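You operate a simulated robot arm through the tools that you are given. There is no shell and no other tool. Be economical: measure what you need, move in short steps, check, and stop when the job is done.

The job below is to be done with a simulated two-armed robot. You get a single attempt, and the scene is never put back.

JOB
Clean the roller at A5 and lift it into the bay at A6.
Fine: rub its dried glue off with the blue pad while both latches are shut, put the pad back, leave both latches open. What is to be rubbed or washed off counts as gone when no trace of it is left.

The check looks at the end state, three seconds after you hand in, the way a careful person would. Anything else that was tipped, shoved, dropped, spilled or broken makes it a failure.

ROBOT AND FRAMES
Two 7-joint arms with two-finger parallel grippers on one trunk, on a base that drives. Base frame: it is fixed to the floor where the robot stands at the start and does not move with it; the origin is under the middle of the robot, x ahead of it, y to its left, z up. Units: mm, degrees, N and s.
The left shoulder is at the start at [70, 134, 1276], the right one opposite. With the tool pointing down near the work surface each hand reaches from about 100 to 620 mm from the robot's upright axis, wherever it stands, measured 20 degrees to its own side. Places, roughly: bay at A6 [500, 700, 800]; left latch [500, 200, 900]; pad (8x5x4 cm) [500, -200, 800]; right latch [500, 0, 900]. Payload 1.57 kg a hand.
The TCP of each hand is the grasp point between the finger pads, 30 mm short of the fingertips. In the tool frame z runs along the fingers and y along their closing line. The gripper opens to 80 mm. The fingers are 17 mm wide and 12 mm thick; the gripper's body (40 by 82 mm) begins 80 mm behind the TCP.
Orientation is that of the tool frame in the base frame, as a unit quaternion [x, y, z, w]. With the fingers straight down and closing along the base's y, the tool's x points along the base's -x, its y along +y and its z along -z.

CONTROLS
- The arms move only by the tool play_rows. It takes "left_motion", "right_motion" or both (then of equal length, played together; a hand with none holds still); each is text: rows parted by semicolons, each of 7 numbers parted by spaces: the opening, from 0 (shut) to 1 (fully open), then the shift along the tool's x, y, z in mm, then the turn, a rotation vector about the tool's x, y, z in degrees. In form: hand dx dy dz wx wy wz; .... A call has 1 to 20 rows; each row shifts and turns the commanded pose from where the row before left it, along the tool's axes as they then stand. Each row takes 0.2 s and may step no farther than 50 mm and 8.6 degrees from the row before; otherwise, or with a gripper value out of range, the whole call is refused. A pose out of reach is approached as far as the arm can. The call stops where the force on the tool passes 50 N (or 10 N more than at its start, if that is more) or the arm is blocked; 0.2 s more then pass. The fingers move at their own pace (about 153 mm/s each) and stop on an object; they squeeze with about 20 N. The grip force told is the motor's: it shows also when the fingers shut on nothing. Time passes only in rows, and 0.2 s behind the last, so rows that do not move let the fingers close. The reply holds the time, the measured pose of the TCP, the force on the tool along the base axes, the opening and the grip force, in the units named above and with some noise, with the torque about the TCP (base axes, N m) and any sound that the robot's microphone picked up.
- Cameras (640 x 400 px; columns grow to the right, rows downward): "scene" is now at [123.8, 38.9, 1491]; the picture's right is [0.47, -0.89, -0.00], its down [-0.61, -0.32, -0.73] and it looks along [0.65, 0.34, -0.68] (base axes); focal length 270 px, centre (320, 200). "left" rides on the left gripper at [72, 7, -122] in its tool frame; the picture's right is [-0.09, 1.00, 0.00], its down [-0.84, -0.08, -0.54] and it looks along [-0.54, -0.05, 0.84] (tool axes); focal length 238 px, centre (320, 200). "right" rides on the right gripper at [72, -7, -122] in its tool frame; the picture's right is [0.09, 1.00, 0.00], its down [-0.84, 0.08, -0.54] and it looks along [-0.54, 0.05, 0.84] (tool axes); focal length 238 px, centre (320, 200).
- capture(camera): a new picture of that camera. No time passes.
- move_column(by): slides the trunk up (or, below 0, down) by that many mm; the arms and the scene camera ride with it, the base frame stays. It gives what a move gives, with no picture.
- base_move(legs): drives the robot by 1 to 6 legs, each [ahead, left, turn to the left] in mm, mm and degrees, along the robot's own axes; the way and the turn of a leg run together, so that a leg with both is an arc; at most 1500 mm and 180 degrees a leg. The arms and the cameras ride along, it lands a little off, and it stops where it bumps. It gives what a move gives.
- aim_head(pan, tilt): turns the head with the scene camera to pan (to the left, within 86 degrees either way) and tilt (down, from -29 to 69), counted from straight ahead of the robot. It gives what a move gives.
- point_at(camera, pixels): for up to 12 pixels [column, row] of the newest picture of that camera ("zoom" is the newest enlarged one), the place [x, y, z] in the base frame of the surface seen there, good to about 2 mm. No time passes.
- zoom(camera, box): a new picture of the part [left, top, right, bottom] of that camera's present view, enlarged. No time passes.
- job_done(): hands the job in; it is judged then, once.

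Work in short steps. Measure before you move; look again where a grasp or a placing could have gone wrong, and mend it. You have 80 turns and 58 pictures in all, those below and enlarged ones among them. Open the grippers and draw the arms clear of the work before you hand the job in, unless the task says otherwise; then end with one line.

The tools are called after "Request:" as name(argument=value, ...) on one line, values as JSON. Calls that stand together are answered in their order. play_rows: Moves the arms, as the interface text tells. Its arguments: {"type":"object","properties":{"left_motion":{"type":"string"},"right_motion":{"type":"string"}},"required":[]} The other tools are called the same way: move_column (by) slides the trunk up or down; base_move (legs) drives the base; aim_head (pan, tilt) turns the head that bears the scene camera; capture (camera) takes a picture; point_at (camera, pixels) gives the place of the surface under pixels of a picture; zoom (camera, box) takes an enlarged picture of a part of a camera's view; job_done () hands the job in.

At the start:

```text
time: 0.0
left_tcp_pos: [286.1, 347.1, 1253.1]
left_ee_rot: [0.0, 1.0, 0.001, 0.0]
left_wrist_force: [-0.2, -0.4, 0.4]
left_torque: [0.01, -0.03, 0.03]
left_opening: 80.0
left_finger_force: 0.0
right_tcp_pos: [328.9, -18.4, 1254.8]
right_ee_rot: [0.0, 1.0, 0.0, 0.0]
right_wrist_force: [-0.3, -0.3, 0.1]
right_torque: [0.01, -0.01, -0.02]
right_opening: 80.0
right_finger_force: 0.0
trunk travel left (down, up): [-850.0, 90.0]
robot x, y, heading: [-2.0, -1.5, 0.0]
head pan, tilt: [27.7, 43.2]
```

scene: 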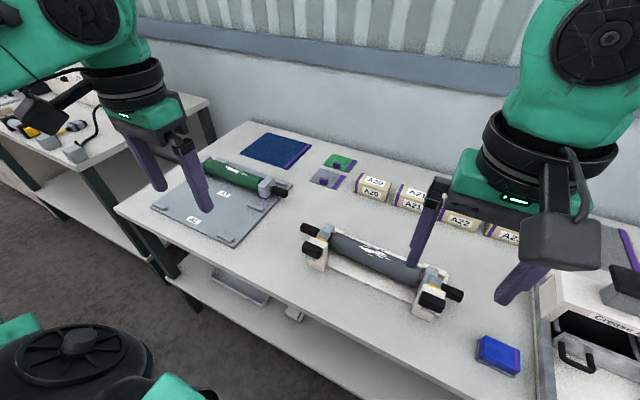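
right: 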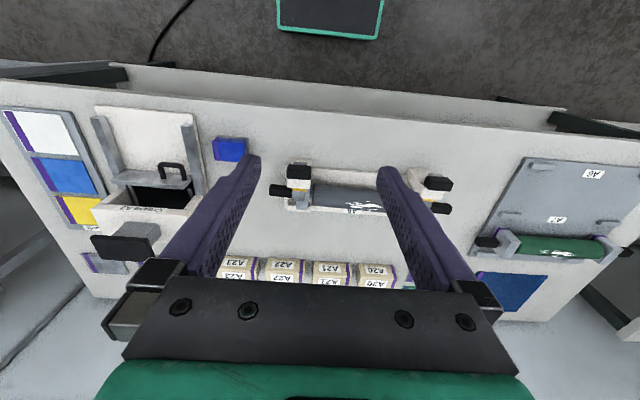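
left: 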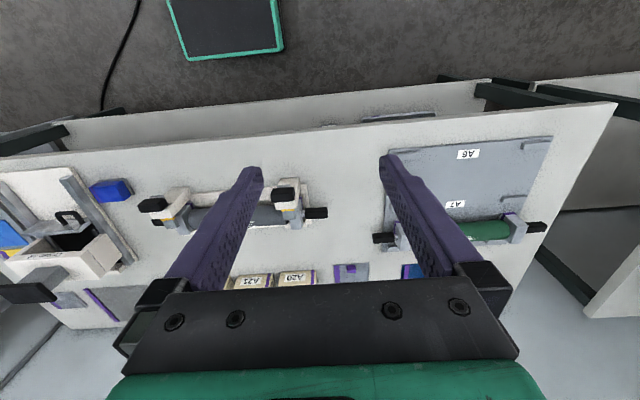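

I see the grey roller at about (375,262) in the scene with white glue marks, and the blue pad at (498,354). I zoom in on the roller and its latches, and on the bay.

Request:
zoom(camera="scene", box=[280, 200, 540, 380])

Request:
point_at(camera="scene", pixels=[[376, 262], [335, 240], [415, 280], [309, 230], [316, 252], [455, 294], [430, 301], [498, 348], [480, 340], [520, 352], [515, 375], [375, 340]])

Request:
zoom(camera="scene", box=[130, 130, 350, 270])

```text
2.22 times, centred on (410, 290) of scene
```

zoom: 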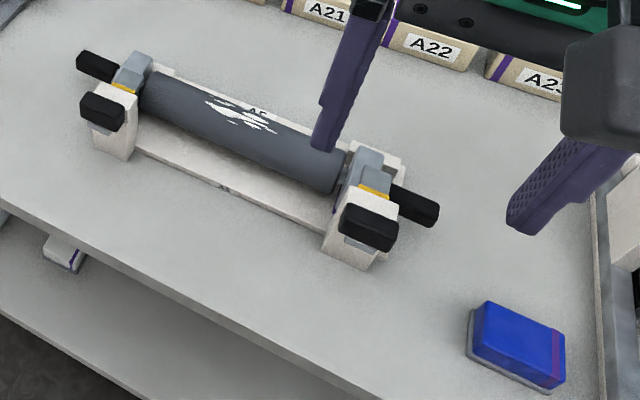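

```text
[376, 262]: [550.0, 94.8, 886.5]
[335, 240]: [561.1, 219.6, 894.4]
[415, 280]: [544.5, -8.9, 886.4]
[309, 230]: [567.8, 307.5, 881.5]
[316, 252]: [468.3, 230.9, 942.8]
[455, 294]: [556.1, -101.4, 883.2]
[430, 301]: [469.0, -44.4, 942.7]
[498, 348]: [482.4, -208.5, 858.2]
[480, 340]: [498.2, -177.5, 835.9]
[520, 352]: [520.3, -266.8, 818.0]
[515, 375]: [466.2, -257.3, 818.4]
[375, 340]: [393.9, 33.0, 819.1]
```

```text
2.86 times, centred on (240, 200) of scene
```

zoom: 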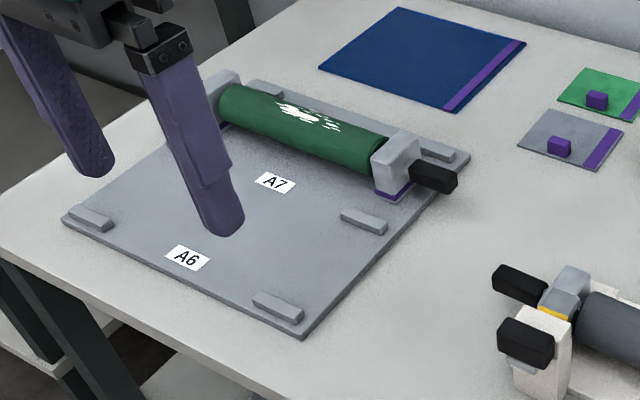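

The latch knobs are at about y=231 and y=-44 (x=468, z=943). I bring both hands closer so the wrist cameras can look at the latches.

Request:
play_rows(left_motion="1 -19 -23 39 0 0 0;1 -19 -23 39 0 0 0;1 -19 -23 39 0 0 0;1 -19 -23 39 0 0 0;1 -19 -23 39 0 0 0", right_motion="1 -10.6 -3 39.4 0 0 0;1 -10.6 -3 39.4 0 0 0;1 -10.6 -3 39.4 0 0 0;1 -10.6 -3 39.4 0 0 0;1 -10.6 -3 39.4 0 0 0")

Request:
capture(camera="left")

Request:
capture(camera="right")

```text
time: 1.2
left_tcp_pos: [383.7, 229.0, 1055.5]
left_ee_rot: [0.0, 1.0, 0.001, 0.0]
left_wrist_force: [0.9, -0.1, -0.1]
left_torque: [-0.03, -0.01, 0.02]
left_opening: 79.9
left_finger_force: 0.0
right_tcp_pos: [384.7, -35.0, 1054.3]
right_ee_rot: [0.0, 1.0, 0.001, -0.001]
right_wrist_force: [0.6, -0.5, -0.1]
right_torque: [0.0, 0.02, -0.01]
right_opening: 79.9
right_finger_force: 0.1
trunk travel left (down, up): [-850.0, 90.0]
robot x, y, heading: [-1.1, 1.2, 0.2]
head pan, tilt: [27.7, 43.2]
```

```text
52 pictures are left
```

left: 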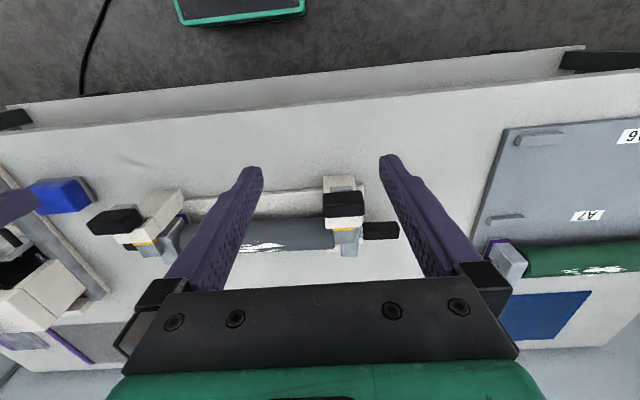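

```text
51 pictures are left
```

right: 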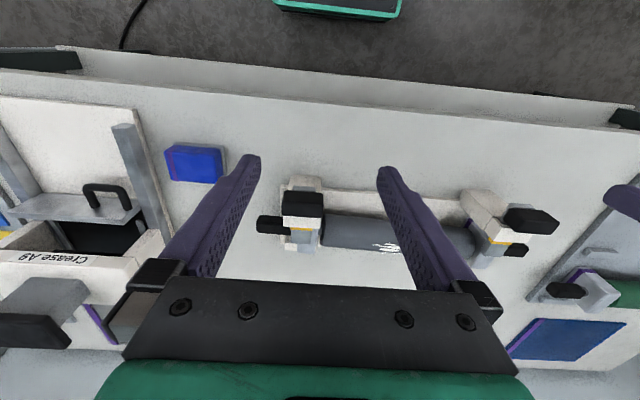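

The latches are at (345,208) in the left view and (303,215) in the right view. I zoom in on both for detail.

Request:
zoom(camera="left", box=[280, 160, 410, 270])

Request:
zoom(camera="left", box=[80, 170, 240, 270])

Request:
capture(camera="scene")

```text
3.64 times, centred on (345, 215) of left
```

zoom: 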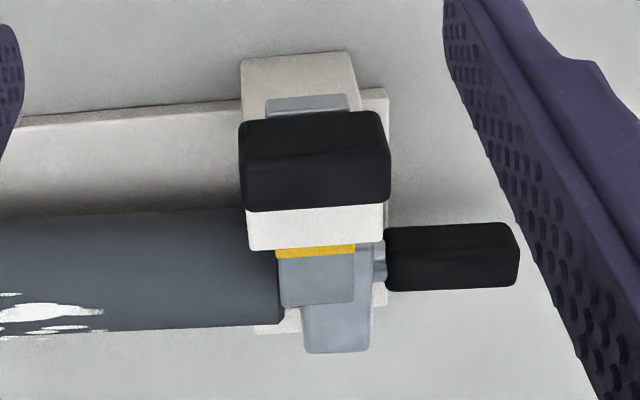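

```text
4.00 times, centred on (160, 220) of left
```

zoom: 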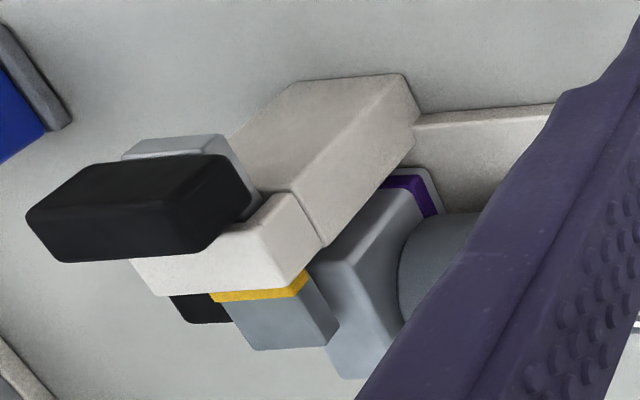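

```text
48 pictures are left
```

scene: 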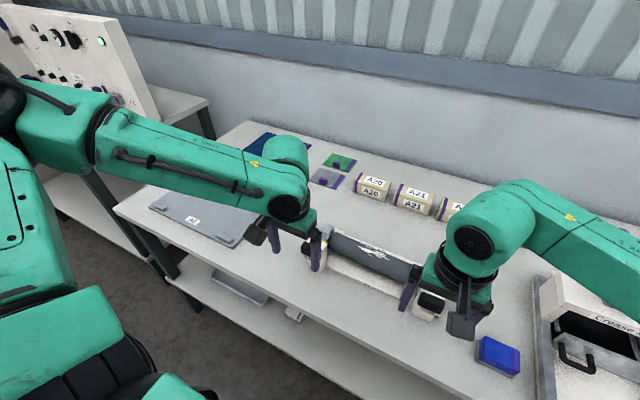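

Both latches look alike: a sliding bolt with a black knob on the near side and a grey tongue with a yellow band over the journal. I zoom on the right latch from the right camera and measure features on it.

Request:
zoom(camera="right", box=[240, 160, 370, 270])

Request:
point_at(camera="zoom", pixels=[[215, 195], [270, 250], [300, 300], [310, 330], [330, 380], [130, 300], [480, 300], [310, 120], [330, 100]])

Request:
point_at(camera="left", pixels=[[345, 198], [345, 208], [345, 222], [345, 228], [342, 240], [345, 253], [360, 230], [372, 231], [395, 230], [343, 185], [343, 189], [265, 247]])

```text
3.64 times, centred on (305, 215) of right
```

zoom: 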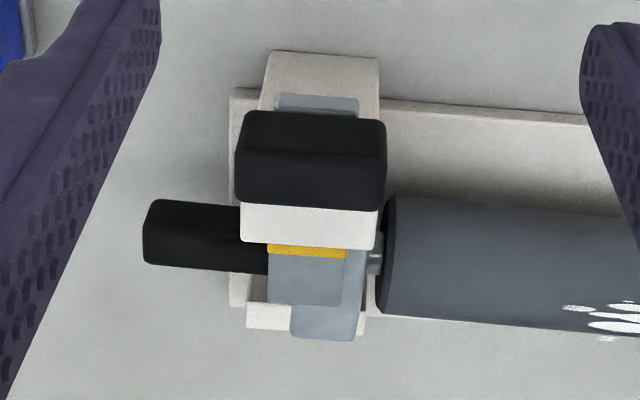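

```text
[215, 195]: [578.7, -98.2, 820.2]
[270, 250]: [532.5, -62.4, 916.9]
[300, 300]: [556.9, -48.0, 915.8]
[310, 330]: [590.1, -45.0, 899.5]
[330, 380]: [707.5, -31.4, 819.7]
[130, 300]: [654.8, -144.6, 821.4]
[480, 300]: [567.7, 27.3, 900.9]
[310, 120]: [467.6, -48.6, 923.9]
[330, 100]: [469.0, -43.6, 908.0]
```

```text
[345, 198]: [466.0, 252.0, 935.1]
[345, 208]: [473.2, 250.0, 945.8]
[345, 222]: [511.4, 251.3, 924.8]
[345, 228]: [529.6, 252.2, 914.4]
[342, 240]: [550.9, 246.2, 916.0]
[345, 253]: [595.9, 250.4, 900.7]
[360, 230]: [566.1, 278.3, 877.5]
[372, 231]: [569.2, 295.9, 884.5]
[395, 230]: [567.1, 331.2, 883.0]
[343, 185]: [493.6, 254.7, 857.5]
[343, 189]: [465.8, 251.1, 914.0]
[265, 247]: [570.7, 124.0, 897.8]
```

The bolt tongues (top z≈916) lie over grey bearing blocks (z≈900), and the roller top is at z≈898. I look closely at the pad and the glue.

Request:
zoom(camera="right", box=[140, 120, 250, 200])

Request:
point_at(camera="right", pixels=[[168, 150], [172, 178], [219, 180], [220, 150], [195, 165], [190, 146], [178, 165]])

Request:
zoom(camera="scene", box=[310, 220, 440, 300])

Request:
point_at(camera="scene", pixels=[[360, 247], [372, 250], [385, 257], [390, 259], [372, 256]])

```text
5.00 times, centred on (195, 160) of right
```

zoom: 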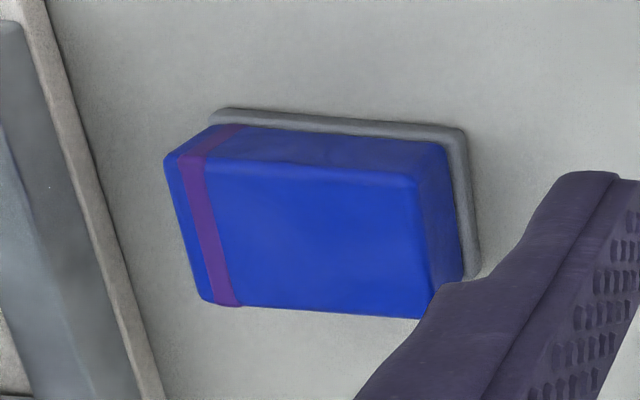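

```text
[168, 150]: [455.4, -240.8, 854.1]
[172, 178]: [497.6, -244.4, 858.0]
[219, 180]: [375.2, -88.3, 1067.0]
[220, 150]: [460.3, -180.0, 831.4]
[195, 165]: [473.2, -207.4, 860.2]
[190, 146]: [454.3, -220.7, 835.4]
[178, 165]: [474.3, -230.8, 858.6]
```

```text
4.92 times, centred on (375, 260) of scene
```

zoom: 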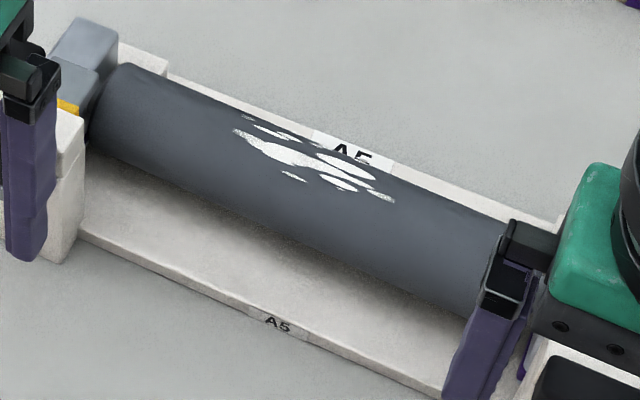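

```text
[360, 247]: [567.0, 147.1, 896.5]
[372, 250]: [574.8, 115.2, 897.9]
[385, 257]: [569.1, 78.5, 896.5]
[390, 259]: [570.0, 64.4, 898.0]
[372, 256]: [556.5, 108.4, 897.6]
```

The pad lies in a shallow grey tray with its long side along y; the glue is on the top of the roller around x 555–590, y 60–150. I move the right hand above the pad and turn it −90° so it closes along x.

Request:
play_rows(right_motion="1 -18.5 -35 10 0 0 0;1 -18.5 -35 10 0 0 0;1 -18.5 -35 10 0 0 0;1 -18.5 -35 10 0 0 0;1 -18.5 -35 10 0 0 0;1 0 0 0 0 0 -8.182;1 0 0 0 0 0 -8.182;1 0 0 0 0 0 -8.182;1 0 0 0 0 0 -8.182;1 0 0 0 0 0 -8.182;1 0 0 0 0 0 -8.182;1 0 0 0 0 0 -8.182;1 0 0 0 0 0 -8.182;1 0 0 0 0 0 -8.182;1 0 0 0 0 0 -8.182;1 0 0 0 0 0 -8.182")

Request:
capture(camera="right")

```text
time: 4.6
left_tcp_pos: [379.5, 228.6, 1055.9]
left_ee_rot: [0.0, 1.0, 0.001, -0.001]
left_wrist_force: [0.1, 0.1, -0.5]
left_torque: [-0.01, -0.03, 0.01]
left_opening: 80.0
left_finger_force: 0.0
right_tcp_pos: [440.8, -163.0, 965.7]
right_ee_rot: [-0.281, 0.96, 0.001, 0.0]
right_wrist_force: [-0.4, -0.1, -0.1]
right_torque: [0.01, 0.04, 0.0]
right_opening: 80.2
right_finger_force: 0.0
right hand out of reach, approached as far as the arm can: row 9, 10, 11, 12, 13, 14, 15, 16
trunk travel left (down, up): [-850.0, 90.0]
robot x, y, heading: [1.5, -0.5, 0.3]
head pan, tilt: [27.7, 43.2]
```

```text
44 pictures are left
```

right: 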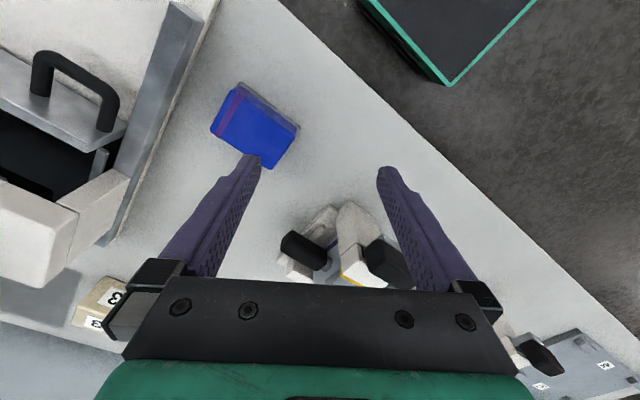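

The turn to −90° ran out of reach at about −33°, so the wrist can't go that way. I turn back by +90° and read the pose before trying the other way.

Request:
play_rows(right_motion="1 0 0 0 0 0 8.182;1 0 0 0 0 0 8.182;1 0 0 0 0 0 8.182;1 0 0 0 0 0 8.182;1 0 0 0 0 0 8.182;1 0 0 0 0 0 8.182;1 0 0 0 0 0 8.182;1 0 0 0 0 0 8.182;1 0 0 0 0 0 8.182;1 0 0 0 0 0 8.182;1 0 0 0 0 0 8.182")

```text
time: 7.0
left_tcp_pos: [379.5, 229.9, 1055.4]
left_ee_rot: [0.0, 1.0, 0.0, 0.0]
left_wrist_force: [-0.4, 0.3, 0.3]
left_torque: [-0.04, 0.0, 0.0]
left_opening: 80.1
left_finger_force: 0.1
right_tcp_pos: [441.3, -162.4, 963.6]
right_ee_rot: [0.48, 0.877, 0.0, 0.0]
right_wrist_force: [-0.1, -0.2, 0.2]
right_torque: [0.0, -0.02, 0.02]
right_opening: 80.0
right_finger_force: 0.2
trunk travel left (down, up): [-850.0, 90.0]
robot x, y, heading: [-0.1, 0.7, 0.1]
head pan, tilt: [27.7, 43.2]
```

Commands run on from the actual pose, and the right hand is now at +57°. I finish to +90° and shift above the pad, around (477,−210).

Request:
play_rows(right_motion="1 0 0 0 0 0 8.15;1 0 0 0 0 0 8.15;1 0 0 0 0 0 8.15;1 0 0 0 0 0 8.15;1 -24 18 0 0 0 0;1 -24 18 0 0 0 0")

Request:
capture(camera="right")

```text
time: 8.4
left_tcp_pos: [380.0, 228.4, 1056.4]
left_ee_rot: [-0.001, 1.0, 0.001, 0.0]
left_wrist_force: [-0.5, -0.3, 0.3]
left_torque: [0.01, -0.02, 0.0]
left_opening: 79.9
left_finger_force: 0.0
right_tcp_pos: [477.7, -210.7, 963.6]
right_ee_rot: [0.706, 0.708, 0.0, 0.0]
right_wrist_force: [1.5, 0.9, 0.0]
right_torque: [0.04, 0.04, 0.01]
right_opening: 79.8
right_finger_force: 0.1
trunk travel left (down, up): [-850.0, 90.0]
robot x, y, heading: [-0.3, -2.6, -0.0]
head pan, tilt: [27.7, 43.2]
```

```text
43 pictures are left
```

right: 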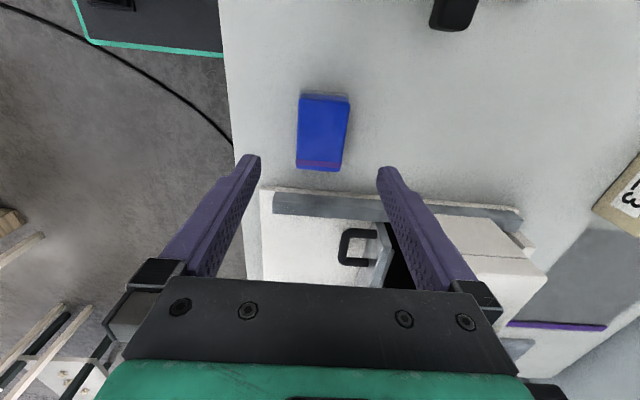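

The pad is at (322,133), turned slightly. I measure its corners and the drawer unit's edge.

Request:
point_at(camera="right", pixels=[[302, 99], [346, 101], [299, 158], [340, 162], [320, 130], [300, 130], [343, 130], [299, 168], [340, 170], [348, 96], [330, 192], [330, 210]])

```text
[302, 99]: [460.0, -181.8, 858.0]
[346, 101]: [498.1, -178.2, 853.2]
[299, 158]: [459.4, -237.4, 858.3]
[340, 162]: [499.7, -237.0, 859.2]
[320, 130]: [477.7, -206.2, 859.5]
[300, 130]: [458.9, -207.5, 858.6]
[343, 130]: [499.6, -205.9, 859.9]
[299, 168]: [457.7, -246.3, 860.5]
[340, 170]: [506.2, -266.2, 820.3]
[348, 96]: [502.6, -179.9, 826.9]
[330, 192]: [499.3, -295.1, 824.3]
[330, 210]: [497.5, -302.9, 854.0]
```

The pad's centre is (478.5, −212) with its top at 860, and its tray rim is around 826. I go down to z≈863 and close.

Request:
play_rows(right_motion="1 -1 0.8 33.5 0 0 0;1 0 0 33.5 0 0 0;1 0 0 25 0 0 0;1 0 0 8.5 0 0 0;0 0 0 0 0 0 0;0 0 0 0 0 0 0;0 0 0 0 0 0 0")

Request:
capture(camera="right")

```text
time: 10.0
left_tcp_pos: [380.3, 230.1, 1056.5]
left_ee_rot: [0.0, 1.0, 0.001, 0.0]
left_wrist_force: [-0.8, -0.3, 0.7]
left_torque: [0.01, 0.0, -0.01]
left_opening: 80.3
left_finger_force: 0.1
right_tcp_pos: [476.2, -211.0, 864.0]
right_ee_rot: [0.707, 0.708, 0.0, 0.0]
right_wrist_force: [0.6, -0.3, 0.7]
right_torque: [-0.06, 0.03, 0.0]
right_opening: 47.5
right_finger_force: 19.9
trunk travel left (down, up): [-850.0, 90.0]
robot x, y, heading: [-2.2, -1.8, -0.2]
head pan, tilt: [27.7, 43.2]
```

```text
42 pictures are left
```

right: 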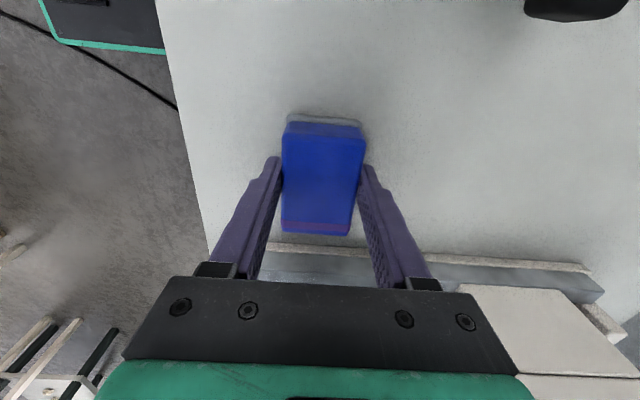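

The pad is gripped (47.5 mm, 20 N). I lift it straight up, then look at its underside clearance and tray.

Request:
play_rows(right_motion="0 0 0 -20 0 0 0;0 0 0 -45 0 0 0;0 0 0 -45 0 0 0;0 0 0 -40 0 0 0")

Request:
base_move(legs=[[0, 120, 0]])

Request:
capture(camera="right")

Request:
capture(camera="scene")

```text
time: 11.0
left_tcp_pos: [380.5, 230.0, 1055.3]
left_ee_rot: [-0.001, 1.0, 0.0, 0.0]
left_wrist_force: [-0.8, -0.8, -0.6]
left_torque: [0.01, -0.02, -0.02]
left_opening: 79.7
left_finger_force: 0.1
right_tcp_pos: [479.5, -208.7, 1014.1]
right_ee_rot: [0.706, 0.708, 0.0, 0.0]
right_wrist_force: [-0.5, -0.9, -2.0]
right_torque: [-0.03, -0.01, 0.01]
right_opening: 47.6
right_finger_force: 20.3
trunk travel left (down, up): [-850.0, 90.0]
robot x, y, heading: [-0.1, -1.1, 0.3]
head pan, tilt: [27.7, 43.2]
```

```text
time: 12.2
left_tcp_pos: [380.3, 348.6, 1056.7]
left_ee_rot: [0.0, 1.0, 0.001, 0.001]
left_wrist_force: [0.4, -0.2, -0.8]
left_torque: [-0.01, -0.01, 0.02]
left_opening: 79.8
left_finger_force: 0.0
right_tcp_pos: [479.5, -91.5, 1014.1]
right_ee_rot: [0.706, 0.708, 0.001, -0.001]
right_wrist_force: [0.6, 0.5, -1.9]
right_torque: [0.0, -0.03, 0.02]
right_opening: 47.6
right_finger_force: 20.1
trunk travel left (down, up): [-850.0, 90.0]
robot x, y, heading: [-3.9, 121.8, 0.0]
head pan, tilt: [27.7, 43.2]
```

```text
41 pictures are left
```

right: 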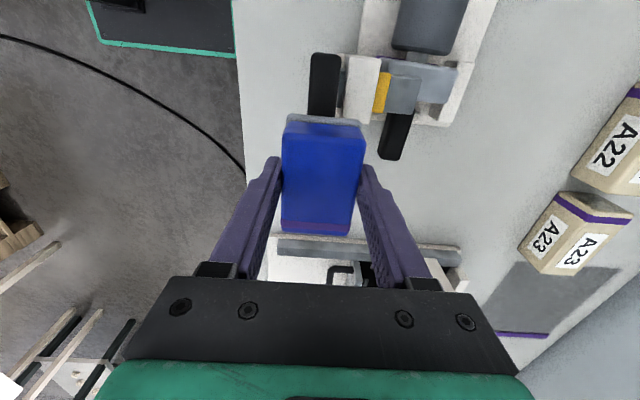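

```text
40 pictures are left
```

scene: 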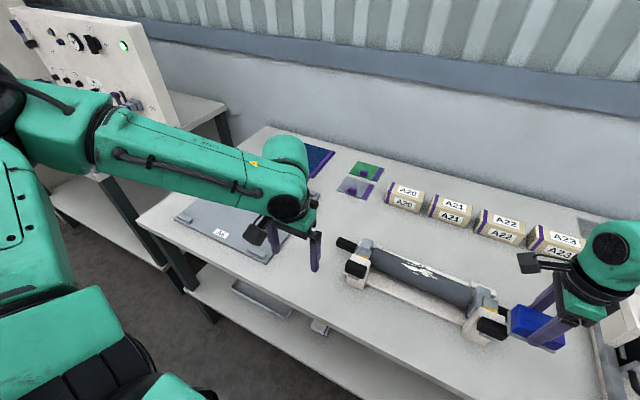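

The grey edge rose with the pad, so it is the pad's own sole; its bottom is about 44 mm under the TCP. I measure the roller's profile now in a zoom before rubbing.

Request:
zoom(camera="scene", box=[360, 235, 490, 315])

Request:
point_at(camera="scene", pixels=[[400, 268], [402, 264], [404, 260], [406, 270], [408, 266], [398, 272], [396, 276], [440, 285], [436, 292], [442, 281], [355, 243], [345, 242]])

```text
4.92 times, centred on (425, 275) of scene
```

zoom: 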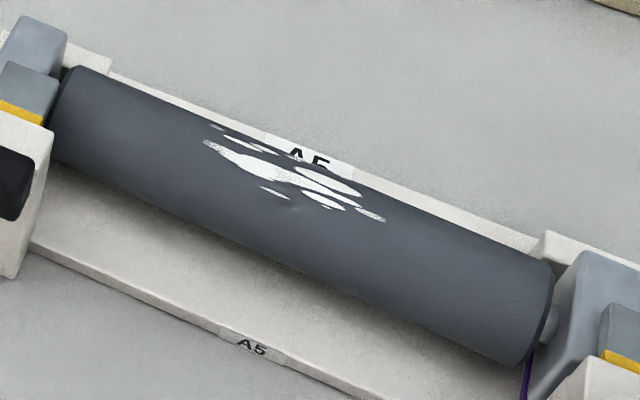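

```text
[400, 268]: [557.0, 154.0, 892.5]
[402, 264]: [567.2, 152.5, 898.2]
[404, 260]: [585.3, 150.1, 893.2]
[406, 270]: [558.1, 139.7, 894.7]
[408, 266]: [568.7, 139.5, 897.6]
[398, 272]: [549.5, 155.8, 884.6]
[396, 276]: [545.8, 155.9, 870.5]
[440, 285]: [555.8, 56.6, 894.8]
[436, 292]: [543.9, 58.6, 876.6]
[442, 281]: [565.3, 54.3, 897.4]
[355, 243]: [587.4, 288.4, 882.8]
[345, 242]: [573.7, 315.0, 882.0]
```

The roller fits a circle with centre (570.5, 872.5) and radius 25. I measure the extents of the glue in the zoom.

Request:
point_at(camera="zoom", pixels=[[208, 142], [212, 127], [240, 132], [275, 150], [262, 188], [288, 196], [340, 207], [382, 218], [350, 190], [310, 170], [335, 175], [300, 158]])

```text
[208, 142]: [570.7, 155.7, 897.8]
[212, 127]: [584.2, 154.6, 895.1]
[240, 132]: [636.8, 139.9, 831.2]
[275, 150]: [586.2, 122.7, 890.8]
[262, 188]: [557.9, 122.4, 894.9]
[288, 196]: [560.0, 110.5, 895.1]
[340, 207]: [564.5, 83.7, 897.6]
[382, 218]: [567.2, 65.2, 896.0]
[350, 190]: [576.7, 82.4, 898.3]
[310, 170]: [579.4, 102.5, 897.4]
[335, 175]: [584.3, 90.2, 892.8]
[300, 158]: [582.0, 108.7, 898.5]
```

Glue spans x 557–587+ (about −32° to beyond +38° around the roller) and y 62–158. I bring the pad above the roller at (570.5, 110) with about 25 mm to spare.

Request:
play_rows(right_motion="0 40.3 18.2 0 0 0 0;0 40.3 18.2 0 0 0 0;0 40.3 18.2 0 0 0 0;0 40.3 18.2 0 0 0 0;0 40.3 18.2 0 0 0 0;0 0 0 25 0 0 0;0 0 0 22 0 0 0")

```text
time: 13.8
left_tcp_pos: [379.6, 349.7, 1057.3]
left_ee_rot: [0.0, 1.0, 0.002, 0.0]
left_wrist_force: [0.0, -0.6, 0.0]
left_torque: [0.02, -0.02, 0.01]
left_opening: 79.7
left_finger_force: 0.0
right_tcp_pos: [562.5, 110.4, 965.0]
right_ee_rot: [0.707, 0.708, 0.001, -0.001]
right_wrist_force: [-0.3, 0.0, -0.7]
right_torque: [-0.03, 0.01, -0.02]
right_opening: 47.5
right_finger_force: 19.8
right hand out of reach, approached as far as the arm can: row 6, 7
trunk travel left (down, up): [-850.0, 90.0]
robot x, y, heading: [-0.7, 122.4, 0.0]
head pan, tilt: [27.7, 43.2]
```

x=570 is just beyond reach here, so I must drive closer. I measure the gap between the base's green-rimmed front and the table edge in the last right picture.

Request:
point_at(camera="right", pixels=[[234, 30], [170, 50], [110, 38], [243, 120], [242, 180], [225, 120]])

Request:
aim_head(pan=10, tilt=66)

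Request:
capture(camera="scene")

```text
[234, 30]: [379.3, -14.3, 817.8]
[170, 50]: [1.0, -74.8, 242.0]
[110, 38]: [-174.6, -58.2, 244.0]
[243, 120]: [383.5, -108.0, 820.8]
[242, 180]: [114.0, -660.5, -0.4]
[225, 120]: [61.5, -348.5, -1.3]
```

```text
time: 14.7
left_tcp_pos: [379.9, 350.5, 1057.3]
left_ee_rot: [0.0, 1.0, 0.0, 0.0]
left_wrist_force: [-0.3, 0.0, -0.5]
left_torque: [-0.02, 0.01, -0.02]
left_opening: 80.0
left_finger_force: 0.1
right_tcp_pos: [562.6, 112.5, 965.8]
right_ee_rot: [0.706, 0.708, 0.0, 0.001]
right_wrist_force: [-0.1, 0.3, -1.3]
right_torque: [-0.01, -0.01, 0.04]
right_opening: 47.5
right_finger_force: 20.4
trunk travel left (down, up): [-850.0, 90.0]
robot x, y, heading: [0.5, 123.5, -0.3]
head pan, tilt: [10.0, 66.0]
```

```text
38 pictures are left
```

scene: 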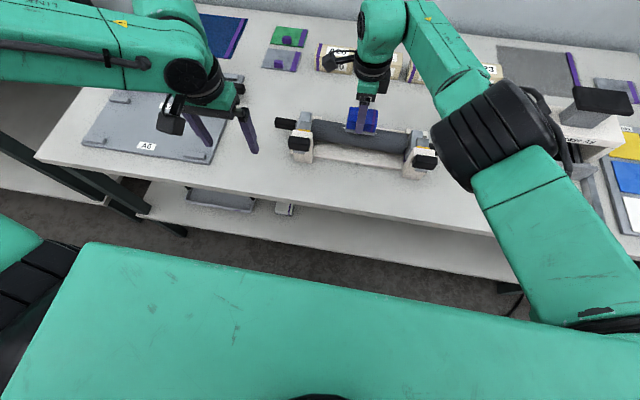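

The base front is at x≈215 and the table edge at x≈381, so 80 mm ahead is safe. I drive ahead 80 mm; the pad is at bottom z≈921, above everything in its short way.

Request:
base_move(legs=[[80, 0, 0]])

```text
time: 15.8
left_tcp_pos: [452.9, 350.2, 1057.6]
left_ee_rot: [0.001, 1.0, 0.001, 0.002]
left_wrist_force: [0.0, 0.6, -0.1]
left_torque: [-0.01, -0.04, -0.02]
left_opening: 79.8
left_finger_force: 0.1
right_tcp_pos: [635.8, 111.8, 969.7]
right_ee_rot: [0.707, 0.708, 0.001, 0.001]
right_wrist_force: [-0.2, -0.5, -0.6]
right_torque: [0.0, -0.01, -0.04]
right_opening: 47.0
right_finger_force: 20.3
trunk travel left (down, up): [-850.0, 90.0]
robot x, y, heading: [78.3, 123.7, -0.1]
head pan, tilt: [10.0, 66.0]
```

Now I move back to x≈570.5 and descend guardedly toward contact at z≈942.

Request:
play_rows(right_motion="0 0 -33 0 0 0 0;0 0 -32 0 0 0 0;0 0 0 10 0 0 0;0 0 0 8 0 0 0;0 0 0 4 0 0 0;0 0 0 0 0 0 0")

```text
time: 17.2
left_tcp_pos: [457.8, 350.7, 1055.8]
left_ee_rot: [0.001, 1.0, 0.0, 0.0]
left_wrist_force: [-0.1, 0.3, 0.4]
left_torque: [-0.02, -0.02, 0.01]
left_opening: 80.2
left_finger_force: 0.1
right_tcp_pos: [576.8, 112.6, 943.9]
right_ee_rot: [0.707, 0.707, 0.0, 0.0]
right_wrist_force: [0.1, -0.6, -1.3]
right_torque: [-0.04, 0.04, 0.01]
right_opening: 47.5
right_finger_force: 20.5
trunk travel left (down, up): [-850.0, 90.0]
robot x, y, heading: [77.0, 120.2, 0.1]
head pan, tilt: [10.0, 66.0]
```

No contact yet at z≈944. I centre x and press down in small steps.

Request:
play_rows(right_motion="0 0 -6 0 0 0 0;0 0 0 2 0 0 0;0 0 0 2 0 0 0;0 0 0 0 0 0 0")

```text
time: 18.2
left_tcp_pos: [454.9, 350.9, 1057.5]
left_ee_rot: [0.001, 1.0, 0.001, 0.001]
left_wrist_force: [0.1, -0.1, -0.5]
left_torque: [0.02, -0.02, 0.0]
left_opening: 80.1
left_finger_force: 0.2
right_tcp_pos: [568.0, 112.8, 941.2]
right_ee_rot: [0.707, 0.707, 0.002, 0.0]
right_wrist_force: [0.8, -2.1, 14.5]
right_torque: [-0.33, -0.07, -0.04]
right_opening: 47.6
right_finger_force: 19.8
trunk travel left (down, up): [-850.0, 90.0]
robot x, y, heading: [78.1, 120.3, 0.1]
head pan, tilt: [10.0, 66.0]
```

Contact: 14.5 N up. I rub back and forth along y.

Request:
play_rows(right_motion="0 12 0 0 0 0 0;0 12 0 0 0 0 0;0 -12 0 0 0 0 0;0 -12 0 0 0 0 0;0 -12 0 0 0 0 0;0 -12 0 0 0 0 0;0 -12 0 0 0 0 0;0 12 0 0 0 0 0;0 12 0 0 0 0 0;0 12 0 0 0 0 0;0 12 0 0 0 0 0;0 12 0 0 0 0 0;0 -12 0 0 0 0 0;0 -12 0 0 0 0 0")

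Request:
zoom(camera="scene", box=[280, 90, 440, 190])

```text
time: 21.2
left_tcp_pos: [456.8, 350.9, 1057.0]
left_ee_rot: [0.001, 1.0, 0.001, 0.0]
left_wrist_force: [-1.0, -1.0, -0.5]
left_torque: [0.04, 0.03, 0.05]
left_opening: 80.2
left_finger_force: 0.1
right_tcp_pos: [567.8, 114.0, 940.8]
right_ee_rot: [0.706, 0.708, 0.0, -0.001]
right_wrist_force: [-0.9, 2.8, 8.1]
right_torque: [0.36, 0.08, 0.04]
right_opening: 47.3
right_finger_force: 19.9
trunk travel left (down, up): [-850.0, 90.0]
robot x, y, heading: [78.3, 119.2, -0.0]
head pan, tilt: [10.0, 66.0]
```

```text
4.00 times, centred on (360, 140) of scene
```

zoom: 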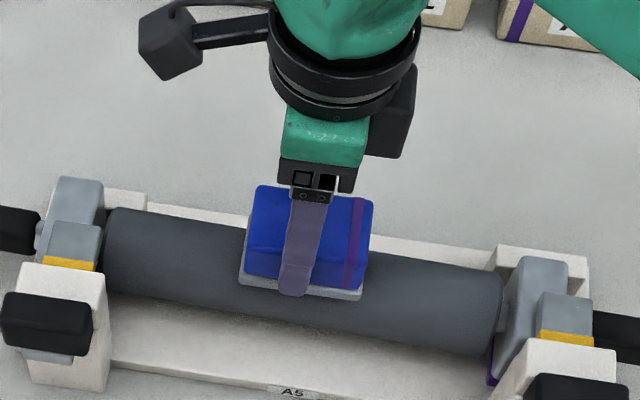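

The rub goes well. Now I roll the pad around the roller's near side (−16°, then −32°) with strokes at each tilt.

Request:
play_rows(right_motion="0 0 -9.64 0.67 -8 0 0;0 0 -9.64 0.67 -8 0 0;0 12 0 0 0 0 0;0 12 0 0 0 0 0;0 -12 0 0 0 0 0;0 -12 0 0 0 0 0;0 -12 0 0 0 0 0;0 -12 0 0 0 0 0;0 12 0 0 0 0 0;0 12 0 0 0 0 0")

```text
time: 23.4
left_tcp_pos: [456.4, 350.3, 1056.1]
left_ee_rot: [0.0, 1.0, -0.001, 0.001]
left_wrist_force: [-0.2, -0.4, 0.1]
left_torque: [-0.01, 0.02, 0.05]
left_opening: 79.9
left_finger_force: 0.1
right_tcp_pos: [547.3, 111.5, 937.9]
right_ee_rot: [0.7, 0.7, 0.099, 0.099]
right_wrist_force: [-0.6, -2.7, 3.0]
right_torque: [-0.34, -0.03, -0.03]
right_opening: 47.6
right_finger_force: 20.2
trunk travel left (down, up): [-850.0, 90.0]
robot x, y, heading: [77.5, 115.2, 0.1]
head pan, tilt: [10.0, 66.0]
```

Contact is light (3 N), so I press 1.5 mm more, stroke again, then go on to −32° and stroke there.

Request:
play_rows(right_motion="0 0 0 1.5 0 0 0;0 12 0 0 0 0 0;0 12 0 0 0 0 0;0 -12 0 0 0 0 0;0 -12 0 0 0 0 0;0 -12 0 0 0 0 0;0 -12 0 0 0 0 0;0 12 0 0 0 0 0;0 12 0 0 0 0 0;0 0 -9.64 0.67 -8 0 0;0 0 -9.64 0.67 -8 0 0;0 12 0 0.5 0 0 0;0 12 0 0 0 0 0;0 -12 0 0 0 0 0;0 -12 0 0 0 0 0;0 -12 0 0 0 0 0;0 -12 0 0 0 0 0;0 12 0 0 0 0 0;0 12 0 0 0 0 0")

```text
time: 27.4
left_tcp_pos: [455.4, 349.5, 1057.3]
left_ee_rot: [0.0, 1.0, 0.001, 0.001]
left_wrist_force: [-0.7, 0.5, 0.0]
left_torque: [-0.01, -0.02, 0.0]
left_opening: 80.0
left_finger_force: 0.0
right_tcp_pos: [531.4, 110.7, 928.8]
right_ee_rot: [0.68, 0.68, 0.196, 0.195]
right_wrist_force: [0.0, 1.5, -0.2]
right_torque: [-0.06, -0.02, 0.0]
right_opening: 47.4
right_finger_force: 19.9
trunk travel left (down, up): [-850.0, 90.0]
robot x, y, heading: [76.2, 122.5, -0.2]
head pan, tilt: [10.0, 66.0]
```

Force is near zero at −32°, so I press in further along the tool axis in small steps.

Request:
play_rows(right_motion="0 0 0 1.5 0 0 0;0 0 0 1.5 0 0 0;0 0 0 0 0 0 0")

```text
time: 28.2
left_tcp_pos: [453.4, 349.6, 1057.9]
left_ee_rot: [0.001, 1.0, 0.001, 0.003]
left_wrist_force: [-0.3, 0.3, 0.9]
left_torque: [0.03, 0.03, 0.0]
left_opening: 79.8
left_finger_force: 0.0
right_tcp_pos: [532.2, 111.2, 926.7]
right_ee_rot: [0.679, 0.679, 0.198, 0.196]
right_wrist_force: [-7.1, -1.5, 15.6]
right_torque: [-0.26, -0.13, -0.13]
right_opening: 47.4
right_finger_force: 19.9
trunk travel left (down, up): [-850.0, 90.0]
robot x, y, heading: [77.8, 119.7, 0.2]
head pan, tilt: [10.0, 66.0]
```

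Now 17 N against the roller. I stroke here and at −40°, then lift off along the tool axis.

Request:
play_rows(right_motion="0 12 0 0 0 0 0;0 12 0 0 0 0 0;0 -12 0 0 0 0 0;0 -12 0 0 0 0 0;0 -12 0 0 0 0 0;0 -12 0 0 0 0 0;0 12 0 0 0 0 0;0 12 0 0 0 0 0;0 0 -9.4 1 -8 0 0;0 12 0 0 0 0 0;0 12 0 0 0 0 0;0 -12 0 0 0 0 0;0 -12 0 0 0 0 0;0 -12 0 0 0 0 0;0 -12 0 0 0 0 0;0 12 0 0 0 0 0;0 12 0 0 0 0 0")

```text
time: 31.8
left_tcp_pos: [453.7, 350.0, 1057.3]
left_ee_rot: [0.001, 1.0, 0.001, 0.002]
left_wrist_force: [0.5, 0.3, -0.3]
left_torque: [-0.04, -0.01, -0.01]
left_opening: 80.4
left_finger_force: 0.0
right_tcp_pos: [525.3, 108.9, 920.6]
right_ee_rot: [0.664, 0.664, 0.241, 0.244]
right_wrist_force: [-14.4, -14.9, 13.8]
right_torque: [0.04, -0.04, 0.02]
right_opening: 47.3
right_finger_force: 19.8
trunk travel left (down, up): [-850.0, 90.0]
robot x, y, heading: [77.9, 120.5, -0.0]
head pan, tilt: [10.0, 66.0]
```

Lifting off, rolling back over the top to +16°, and pausing just off the surface.

Request:
play_rows(right_motion="0 0 0 -10 0 0 0;0 0 0 -10 0 0 0;0 0 12.3 0.86 8 0 0;0 0 12.3 0.86 8 0 0;0 0 12.3 0.86 8 0 0;0 0 12.3 0.86 8 0 0;0 0 12.3 0.86 8 0 0;0 0 12.3 0.86 8 0 0;0 0 12.3 0.86 8 0 0;0 0 0 0 0 0 0")

Request:
zoom(camera="scene", box=[280, 90, 440, 190])

```text
time: 34.0
left_tcp_pos: [457.0, 349.2, 1056.4]
left_ee_rot: [0.001, 1.0, 0.0, 0.0]
left_wrist_force: [-0.8, 0.1, 0.3]
left_torque: [0.01, -0.02, 0.01]
left_opening: 80.1
left_finger_force: 0.0
right_tcp_pos: [575.7, 111.2, 954.5]
right_ee_rot: [0.699, 0.701, -0.098, -0.1]
right_wrist_force: [-0.6, 0.8, -0.7]
right_torque: [0.0, 0.02, 0.03]
right_opening: 47.6
right_finger_force: 20.5
right hand out of reach, approached as far as the arm can: row 9
trunk travel left (down, up): [-850.0, 90.0]
robot x, y, heading: [77.0, 122.5, 0.1]
head pan, tilt: [10.0, 66.0]
```

```text
4.00 times, centred on (360, 140) of scene
```

zoom: 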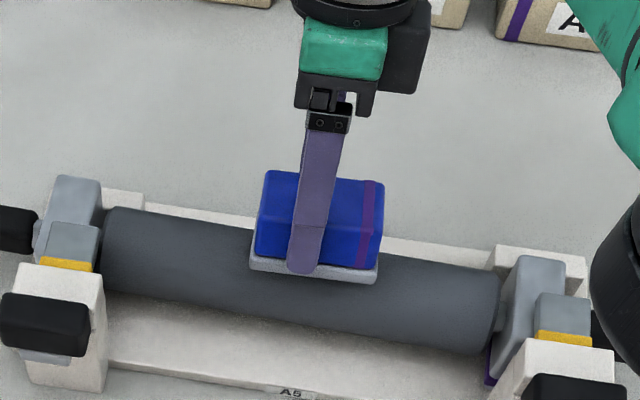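

The near side is clean, but reach runs out at +16°. Before driving closer I check where the lower shelf's front edge is.

Request:
point_at(camera="scene", pixels=[[350, 232], [250, 215], [430, 253], [350, 245], [320, 180], [400, 200], [283, 209], [60, 165]])

```text
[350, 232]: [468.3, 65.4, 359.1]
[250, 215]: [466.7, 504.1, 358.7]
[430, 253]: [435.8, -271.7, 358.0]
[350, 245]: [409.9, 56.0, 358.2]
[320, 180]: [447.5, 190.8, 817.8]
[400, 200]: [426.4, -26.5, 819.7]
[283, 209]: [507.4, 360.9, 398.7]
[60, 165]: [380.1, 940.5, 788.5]
```

The shelf's front is at x≈400, so another 50 mm ahead keeps the base clear. I lift a little, then drive.

Request:
play_rows(right_motion="0 0 -10 -15 0 0 0")

Request:
base_move(legs=[[50, 0, 0]])

```text
time: 34.4
left_tcp_pos: [455.8, 351.7, 1055.8]
left_ee_rot: [0.001, 1.0, 0.002, 0.0]
left_wrist_force: [-0.2, 0.1, -0.4]
left_torque: [0.03, -0.03, 0.02]
left_opening: 79.8
left_finger_force: 0.1
right_tcp_pos: [571.3, 109.1, 971.5]
right_ee_rot: [0.699, 0.701, -0.099, -0.099]
right_wrist_force: [-0.3, 0.1, -0.6]
right_torque: [0.01, 0.02, -0.04]
right_opening: 47.6
right_finger_force: 20.0
trunk travel left (down, up): [-850.0, 90.0]
robot x, y, heading: [78.6, 121.8, 0.1]
head pan, tilt: [10.0, 66.0]
```

```text
time: 35.3
left_tcp_pos: [500.0, 350.3, 1058.5]
left_ee_rot: [0.001, 1.0, -0.001, 0.004]
left_wrist_force: [-0.5, 0.3, 0.3]
left_torque: [0.02, -0.01, 0.01]
left_opening: 80.1
left_finger_force: 0.0
right_tcp_pos: [613.9, 110.3, 975.1]
right_ee_rot: [0.701, 0.7, -0.096, -0.097]
right_wrist_force: [-0.3, 0.6, -0.8]
right_torque: [-0.01, -0.01, -0.03]
right_opening: 47.5
right_finger_force: 20.7
trunk travel left (down, up): [-850.0, 90.0]
robot x, y, heading: [124.5, 120.9, 0.1]
head pan, tilt: [10.0, 66.0]
```

Now at x≈614, z≈975. I move to just above contact at +16° and press in small steps.

Request:
play_rows(right_motion="0 0 -13.4 18 0 0 0;0 0 0 20 0 0 0;0 0 0 2 0 0 0;0 0 0 1.5 0 0 0;0 0 0 1.5 0 0 0;0 0 0 0 0 0 0")

```text
time: 36.7
left_tcp_pos: [506.2, 350.3, 1057.0]
left_ee_rot: [0.001, 1.0, 0.001, -0.001]
left_wrist_force: [-0.4, -0.1, -0.7]
left_torque: [0.02, -0.04, 0.0]
left_opening: 80.0
left_finger_force: 0.0
right_tcp_pos: [594.9, 110.3, 934.5]
right_ee_rot: [0.7, 0.7, -0.097, -0.099]
right_wrist_force: [7.6, 0.0, 16.5]
right_torque: [0.56, -0.03, -0.22]
right_opening: 47.7
right_finger_force: 20.3
trunk travel left (down, up): [-850.0, 90.0]
robot x, y, heading: [124.8, 121.2, -0.0]
head pan, tilt: [10.0, 66.0]
```

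Contact with 18 N. I stroke here, then roll on to +32° and stroke.

Request:
play_rows(right_motion="0 12 0 0 0 0 0;0 12 0 0 0 0 0;0 -12 0 0 0 0 0;0 -12 0 0 0 0 0;0 -12 0 0 0 0 0;0 -12 0 0 0 0 0;0 12 0 0 0 0 0;0 12 0 0 0 0 0;0 0 9.4 0.5 8 0 0;0 0 9.4 0.5 8 0 0;0 12 0 0 0 0 0;0 12 0 0 0 0 0;0 -12 0 0 0 0 0;0 -12 0 0 0 0 0;0 -12 0 0 0 0 0;0 -12 0 0 0 0 0;0 12 0 0 0 0 0;0 12 0 0 0 0 0")

```text
time: 40.5
left_tcp_pos: [507.4, 352.7, 1055.4]
left_ee_rot: [0.001, 1.0, 0.001, 0.0]
left_wrist_force: [0.0, 0.5, 0.7]
left_torque: [0.0, 0.02, -0.04]
left_opening: 79.6
left_finger_force: 0.1
right_tcp_pos: [581.8, 85.4, 942.8]
right_ee_rot: [0.689, 0.682, -0.172, -0.174]
right_wrist_force: [0.4, -0.3, -0.8]
right_torque: [0.02, -0.02, -0.01]
right_opening: 47.3
right_finger_force: 20.1
right hand out of reach, approached as far as the arm can: row 9, 10, 11, 12
trunk travel left (down, up): [-850.0, 90.0]
robot x, y, heading: [125.6, 126.6, -0.2]
head pan, tilt: [10.0, 66.0]
```

Tilting toward +28° ran out of reach and left the surface. I lift the pad clear and look at what glue remains.

Request:
play_rows(right_motion="0 0 -10 -25 0 0 0;0 -40 0 -15 0 0 0;0 -45 0 0 0 0 0;0 -45 0 0 0 0 0;0 -30 0 0 0 0 0")

Request:
zoom(camera="scene", box=[250, 100, 410, 200])

Request:
capture(camera="right")

```text
time: 41.7
left_tcp_pos: [507.2, 349.4, 1055.6]
left_ee_rot: [0.002, 1.0, 0.001, 0.0]
left_wrist_force: [0.1, -0.1, 0.6]
left_torque: [-0.04, -0.02, -0.04]
left_opening: 80.1
left_finger_force: 0.1
right_tcp_pos: [591.6, -77.5, 982.0]
right_ee_rot: [0.688, 0.683, -0.171, -0.175]
right_wrist_force: [0.6, 0.1, -0.7]
right_torque: [0.0, -0.03, -0.01]
right_opening: 47.3
right_finger_force: 19.8
trunk travel left (down, up): [-850.0, 90.0]
robot x, y, heading: [126.4, 119.1, 0.1]
head pan, tilt: [10.0, 66.0]
```

```text
4.00 times, centred on (330, 150) of scene
```

zoom: 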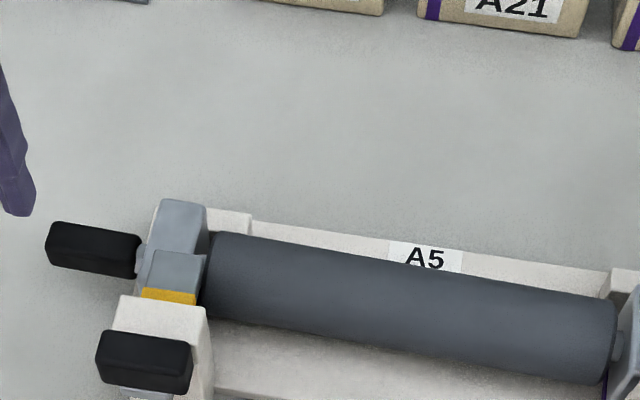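

```text
34 pictures are left
```

right: 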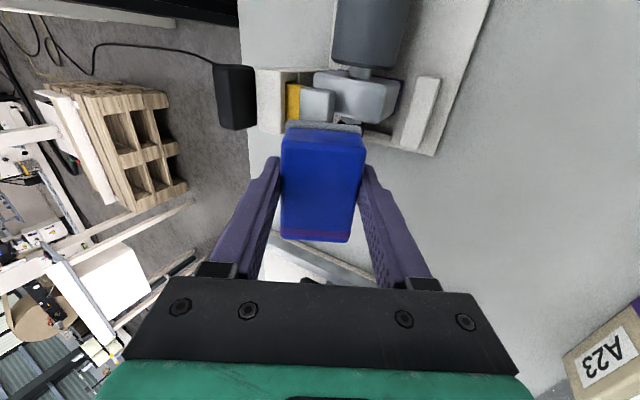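

From above no glue shows. I look at the far side by moving the tilted right hand (its camera looks back toward −x) along the roller, a bit higher.

Request:
play_rows(right_motion="0 0 0 -30 0 0 0;0 44 0 0 0 0 0;0 44 0 0 0 0 0;0 44 0 0 0 0 0")

Request:
zoom(camera="right", box=[200, 0, 500, 187])

```text
time: 42.7
left_tcp_pos: [506.4, 352.9, 1056.4]
left_ee_rot: [0.001, 1.0, -0.001, 0.0]
left_wrist_force: [-0.3, -0.7, -0.5]
left_torque: [-0.03, 0.01, 0.02]
left_opening: 79.8
left_finger_force: 0.1
right_tcp_pos: [608.5, 58.0, 1012.0]
right_ee_rot: [0.689, 0.683, -0.172, -0.174]
right_wrist_force: [-0.2, 0.3, -0.4]
right_torque: [-0.02, 0.0, 0.02]
right_opening: 47.5
right_finger_force: 20.0
trunk travel left (down, up): [-850.0, 90.0]
robot x, y, heading: [126.4, 117.9, 0.3]
head pan, tilt: [10.0, 66.0]
```

```text
2.13 times, centred on (350, 94) of right
```

zoom: 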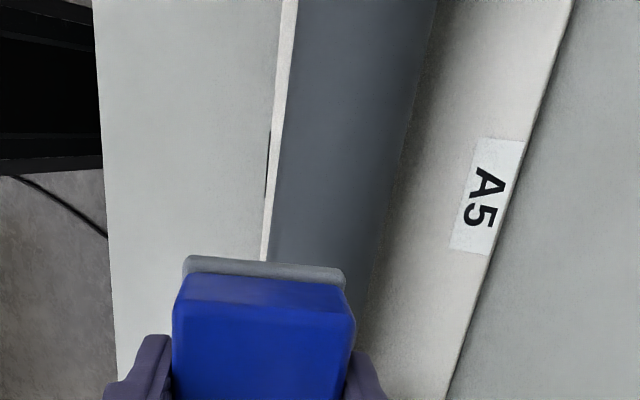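

The roller's far side looks clean. I check which part of it this view shows.

Request:
point_at(camera="zoom", pixels=[[340, 255], [350, 100], [360, 10], [395, 100], [385, 220], [300, 100], [375, 270], [425, 10], [480, 190]])

```text
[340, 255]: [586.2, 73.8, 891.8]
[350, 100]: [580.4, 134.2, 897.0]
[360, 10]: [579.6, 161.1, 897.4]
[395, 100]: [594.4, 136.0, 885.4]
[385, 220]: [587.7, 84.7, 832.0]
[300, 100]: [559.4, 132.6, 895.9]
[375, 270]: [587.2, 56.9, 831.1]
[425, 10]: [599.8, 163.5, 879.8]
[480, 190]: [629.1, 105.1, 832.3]
```

Clean from y 73 to 161 down to about +65°. I level the hand, carry the pad back above its place at (478, −211), and check the roller once more.

Request:
play_rows(right_motion="0 0 0 0 -7.07 0 0;0 0 0 0 -7.07 0 0;0 0 0 0 -7.07 0 0;0 0 0 0 -7.07 0 0;0 -38.4 -18.6 0 0 0 0;0 -38.4 -18.6 0 0 0 0;0 -38.4 -18.6 0 0 0 0;0 -38.4 -18.6 0 0 0 0;0 -38.4 -18.6 0 0 0 0;0 -38.4 -18.6 0 0 0 0;0 -38.4 -18.6 0 0 0 0;0 0 0 0 0 0 0")

Request:
zoom(camera="scene", box=[300, 140, 420, 215])

Request:
capture(camera="right")

```text
time: 45.3
left_tcp_pos: [507.2, 350.9, 1055.6]
left_ee_rot: [0.001, 1.0, 0.0, 0.0]
left_wrist_force: [0.6, -0.4, 0.2]
left_torque: [-0.01, 0.02, 0.02]
left_opening: 80.0
left_finger_force: 0.0
right_tcp_pos: [472.6, -208.6, 1006.5]
right_ee_rot: [0.71, 0.704, -0.001, -0.002]
right_wrist_force: [-0.5, -0.3, -1.3]
right_torque: [0.03, 0.01, 0.0]
right_opening: 47.3
right_finger_force: 19.7
trunk travel left (down, up): [-850.0, 90.0]
robot x, y, heading: [127.5, 123.0, -0.4]
head pan, tilt: [10.0, 66.0]
```

```text
5.33 times, centred on (360, 178) of scene
```

zoom: 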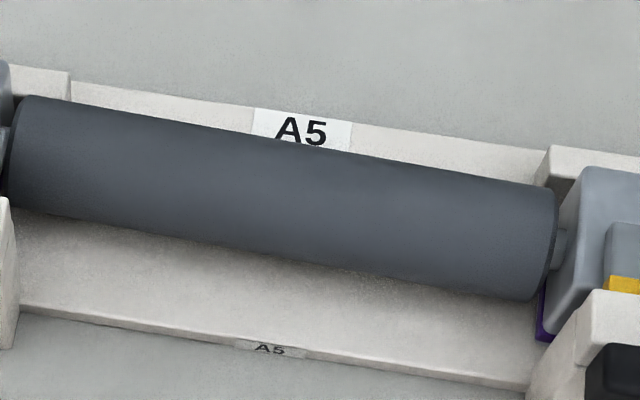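

```text
31 pictures are left
```

right: 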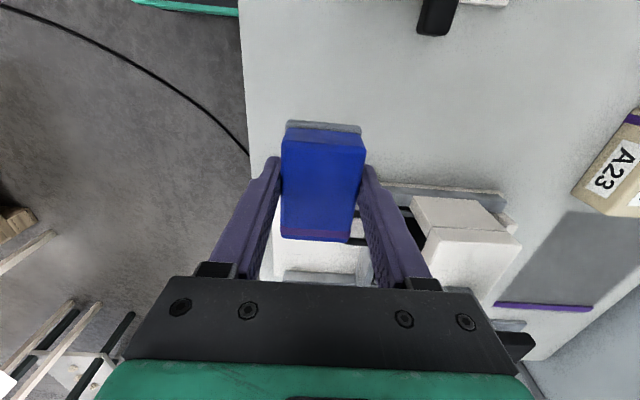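

The roller is spotless. I set x by +5.5 and lower the pad to its old height, finishing with small steps.

Request:
play_rows(right_motion="0 -2.4 5.5 0 0.3 0 -0.5;0 0 0 45 0 0 0;0 0 0 45 0 0 0;0 0 0 35 0 0 0;0 0 0 13 0 0 0;0 0 0 2 0 0 0;0 0 0 0 0 0 0")

```text
time: 46.9
left_tcp_pos: [506.8, 350.2, 1056.5]
left_ee_rot: [0.0, 1.0, 0.001, 0.0]
left_wrist_force: [-0.7, -0.5, 0.1]
left_torque: [0.02, -0.01, -0.02]
left_opening: 80.1
left_finger_force: 0.0
right_tcp_pos: [477.5, -214.4, 867.8]
right_ee_rot: [0.708, 0.707, -0.001, -0.003]
right_wrist_force: [-0.3, 0.4, -1.2]
right_torque: [0.02, 0.0, 0.04]
right_opening: 47.2
right_finger_force: 19.9
trunk travel left (down, up): [-850.0, 90.0]
robot x, y, heading: [127.9, 122.5, -0.0]
head pan, tilt: [10.0, 66.0]
```

No contact yet; I lower in 1.5 mm steps.

Request:
play_rows(right_motion="0 2 0 1.5 0 0 0;0 0 0 1.5 0 0 0;0 0 0 0 0 0 0")

```text
time: 47.7
left_tcp_pos: [506.5, 350.6, 1056.4]
left_ee_rot: [0.0, 1.0, 0.001, 0.0]
left_wrist_force: [0.0, 0.6, 0.0]
left_torque: [0.0, -0.01, -0.04]
left_opening: 79.6
left_finger_force: 0.0
right_tcp_pos: [477.8, -212.2, 866.3]
right_ee_rot: [0.707, 0.707, -0.002, -0.005]
right_wrist_force: [-0.5, -0.4, 0.1]
right_torque: [0.0, -0.01, 0.0]
right_opening: 47.6
right_finger_force: 19.7
trunk travel left (down, up): [-850.0, 90.0]
robot x, y, heading: [126.0, 121.1, 0.0]
head pan, tilt: [10.0, 66.0]
```

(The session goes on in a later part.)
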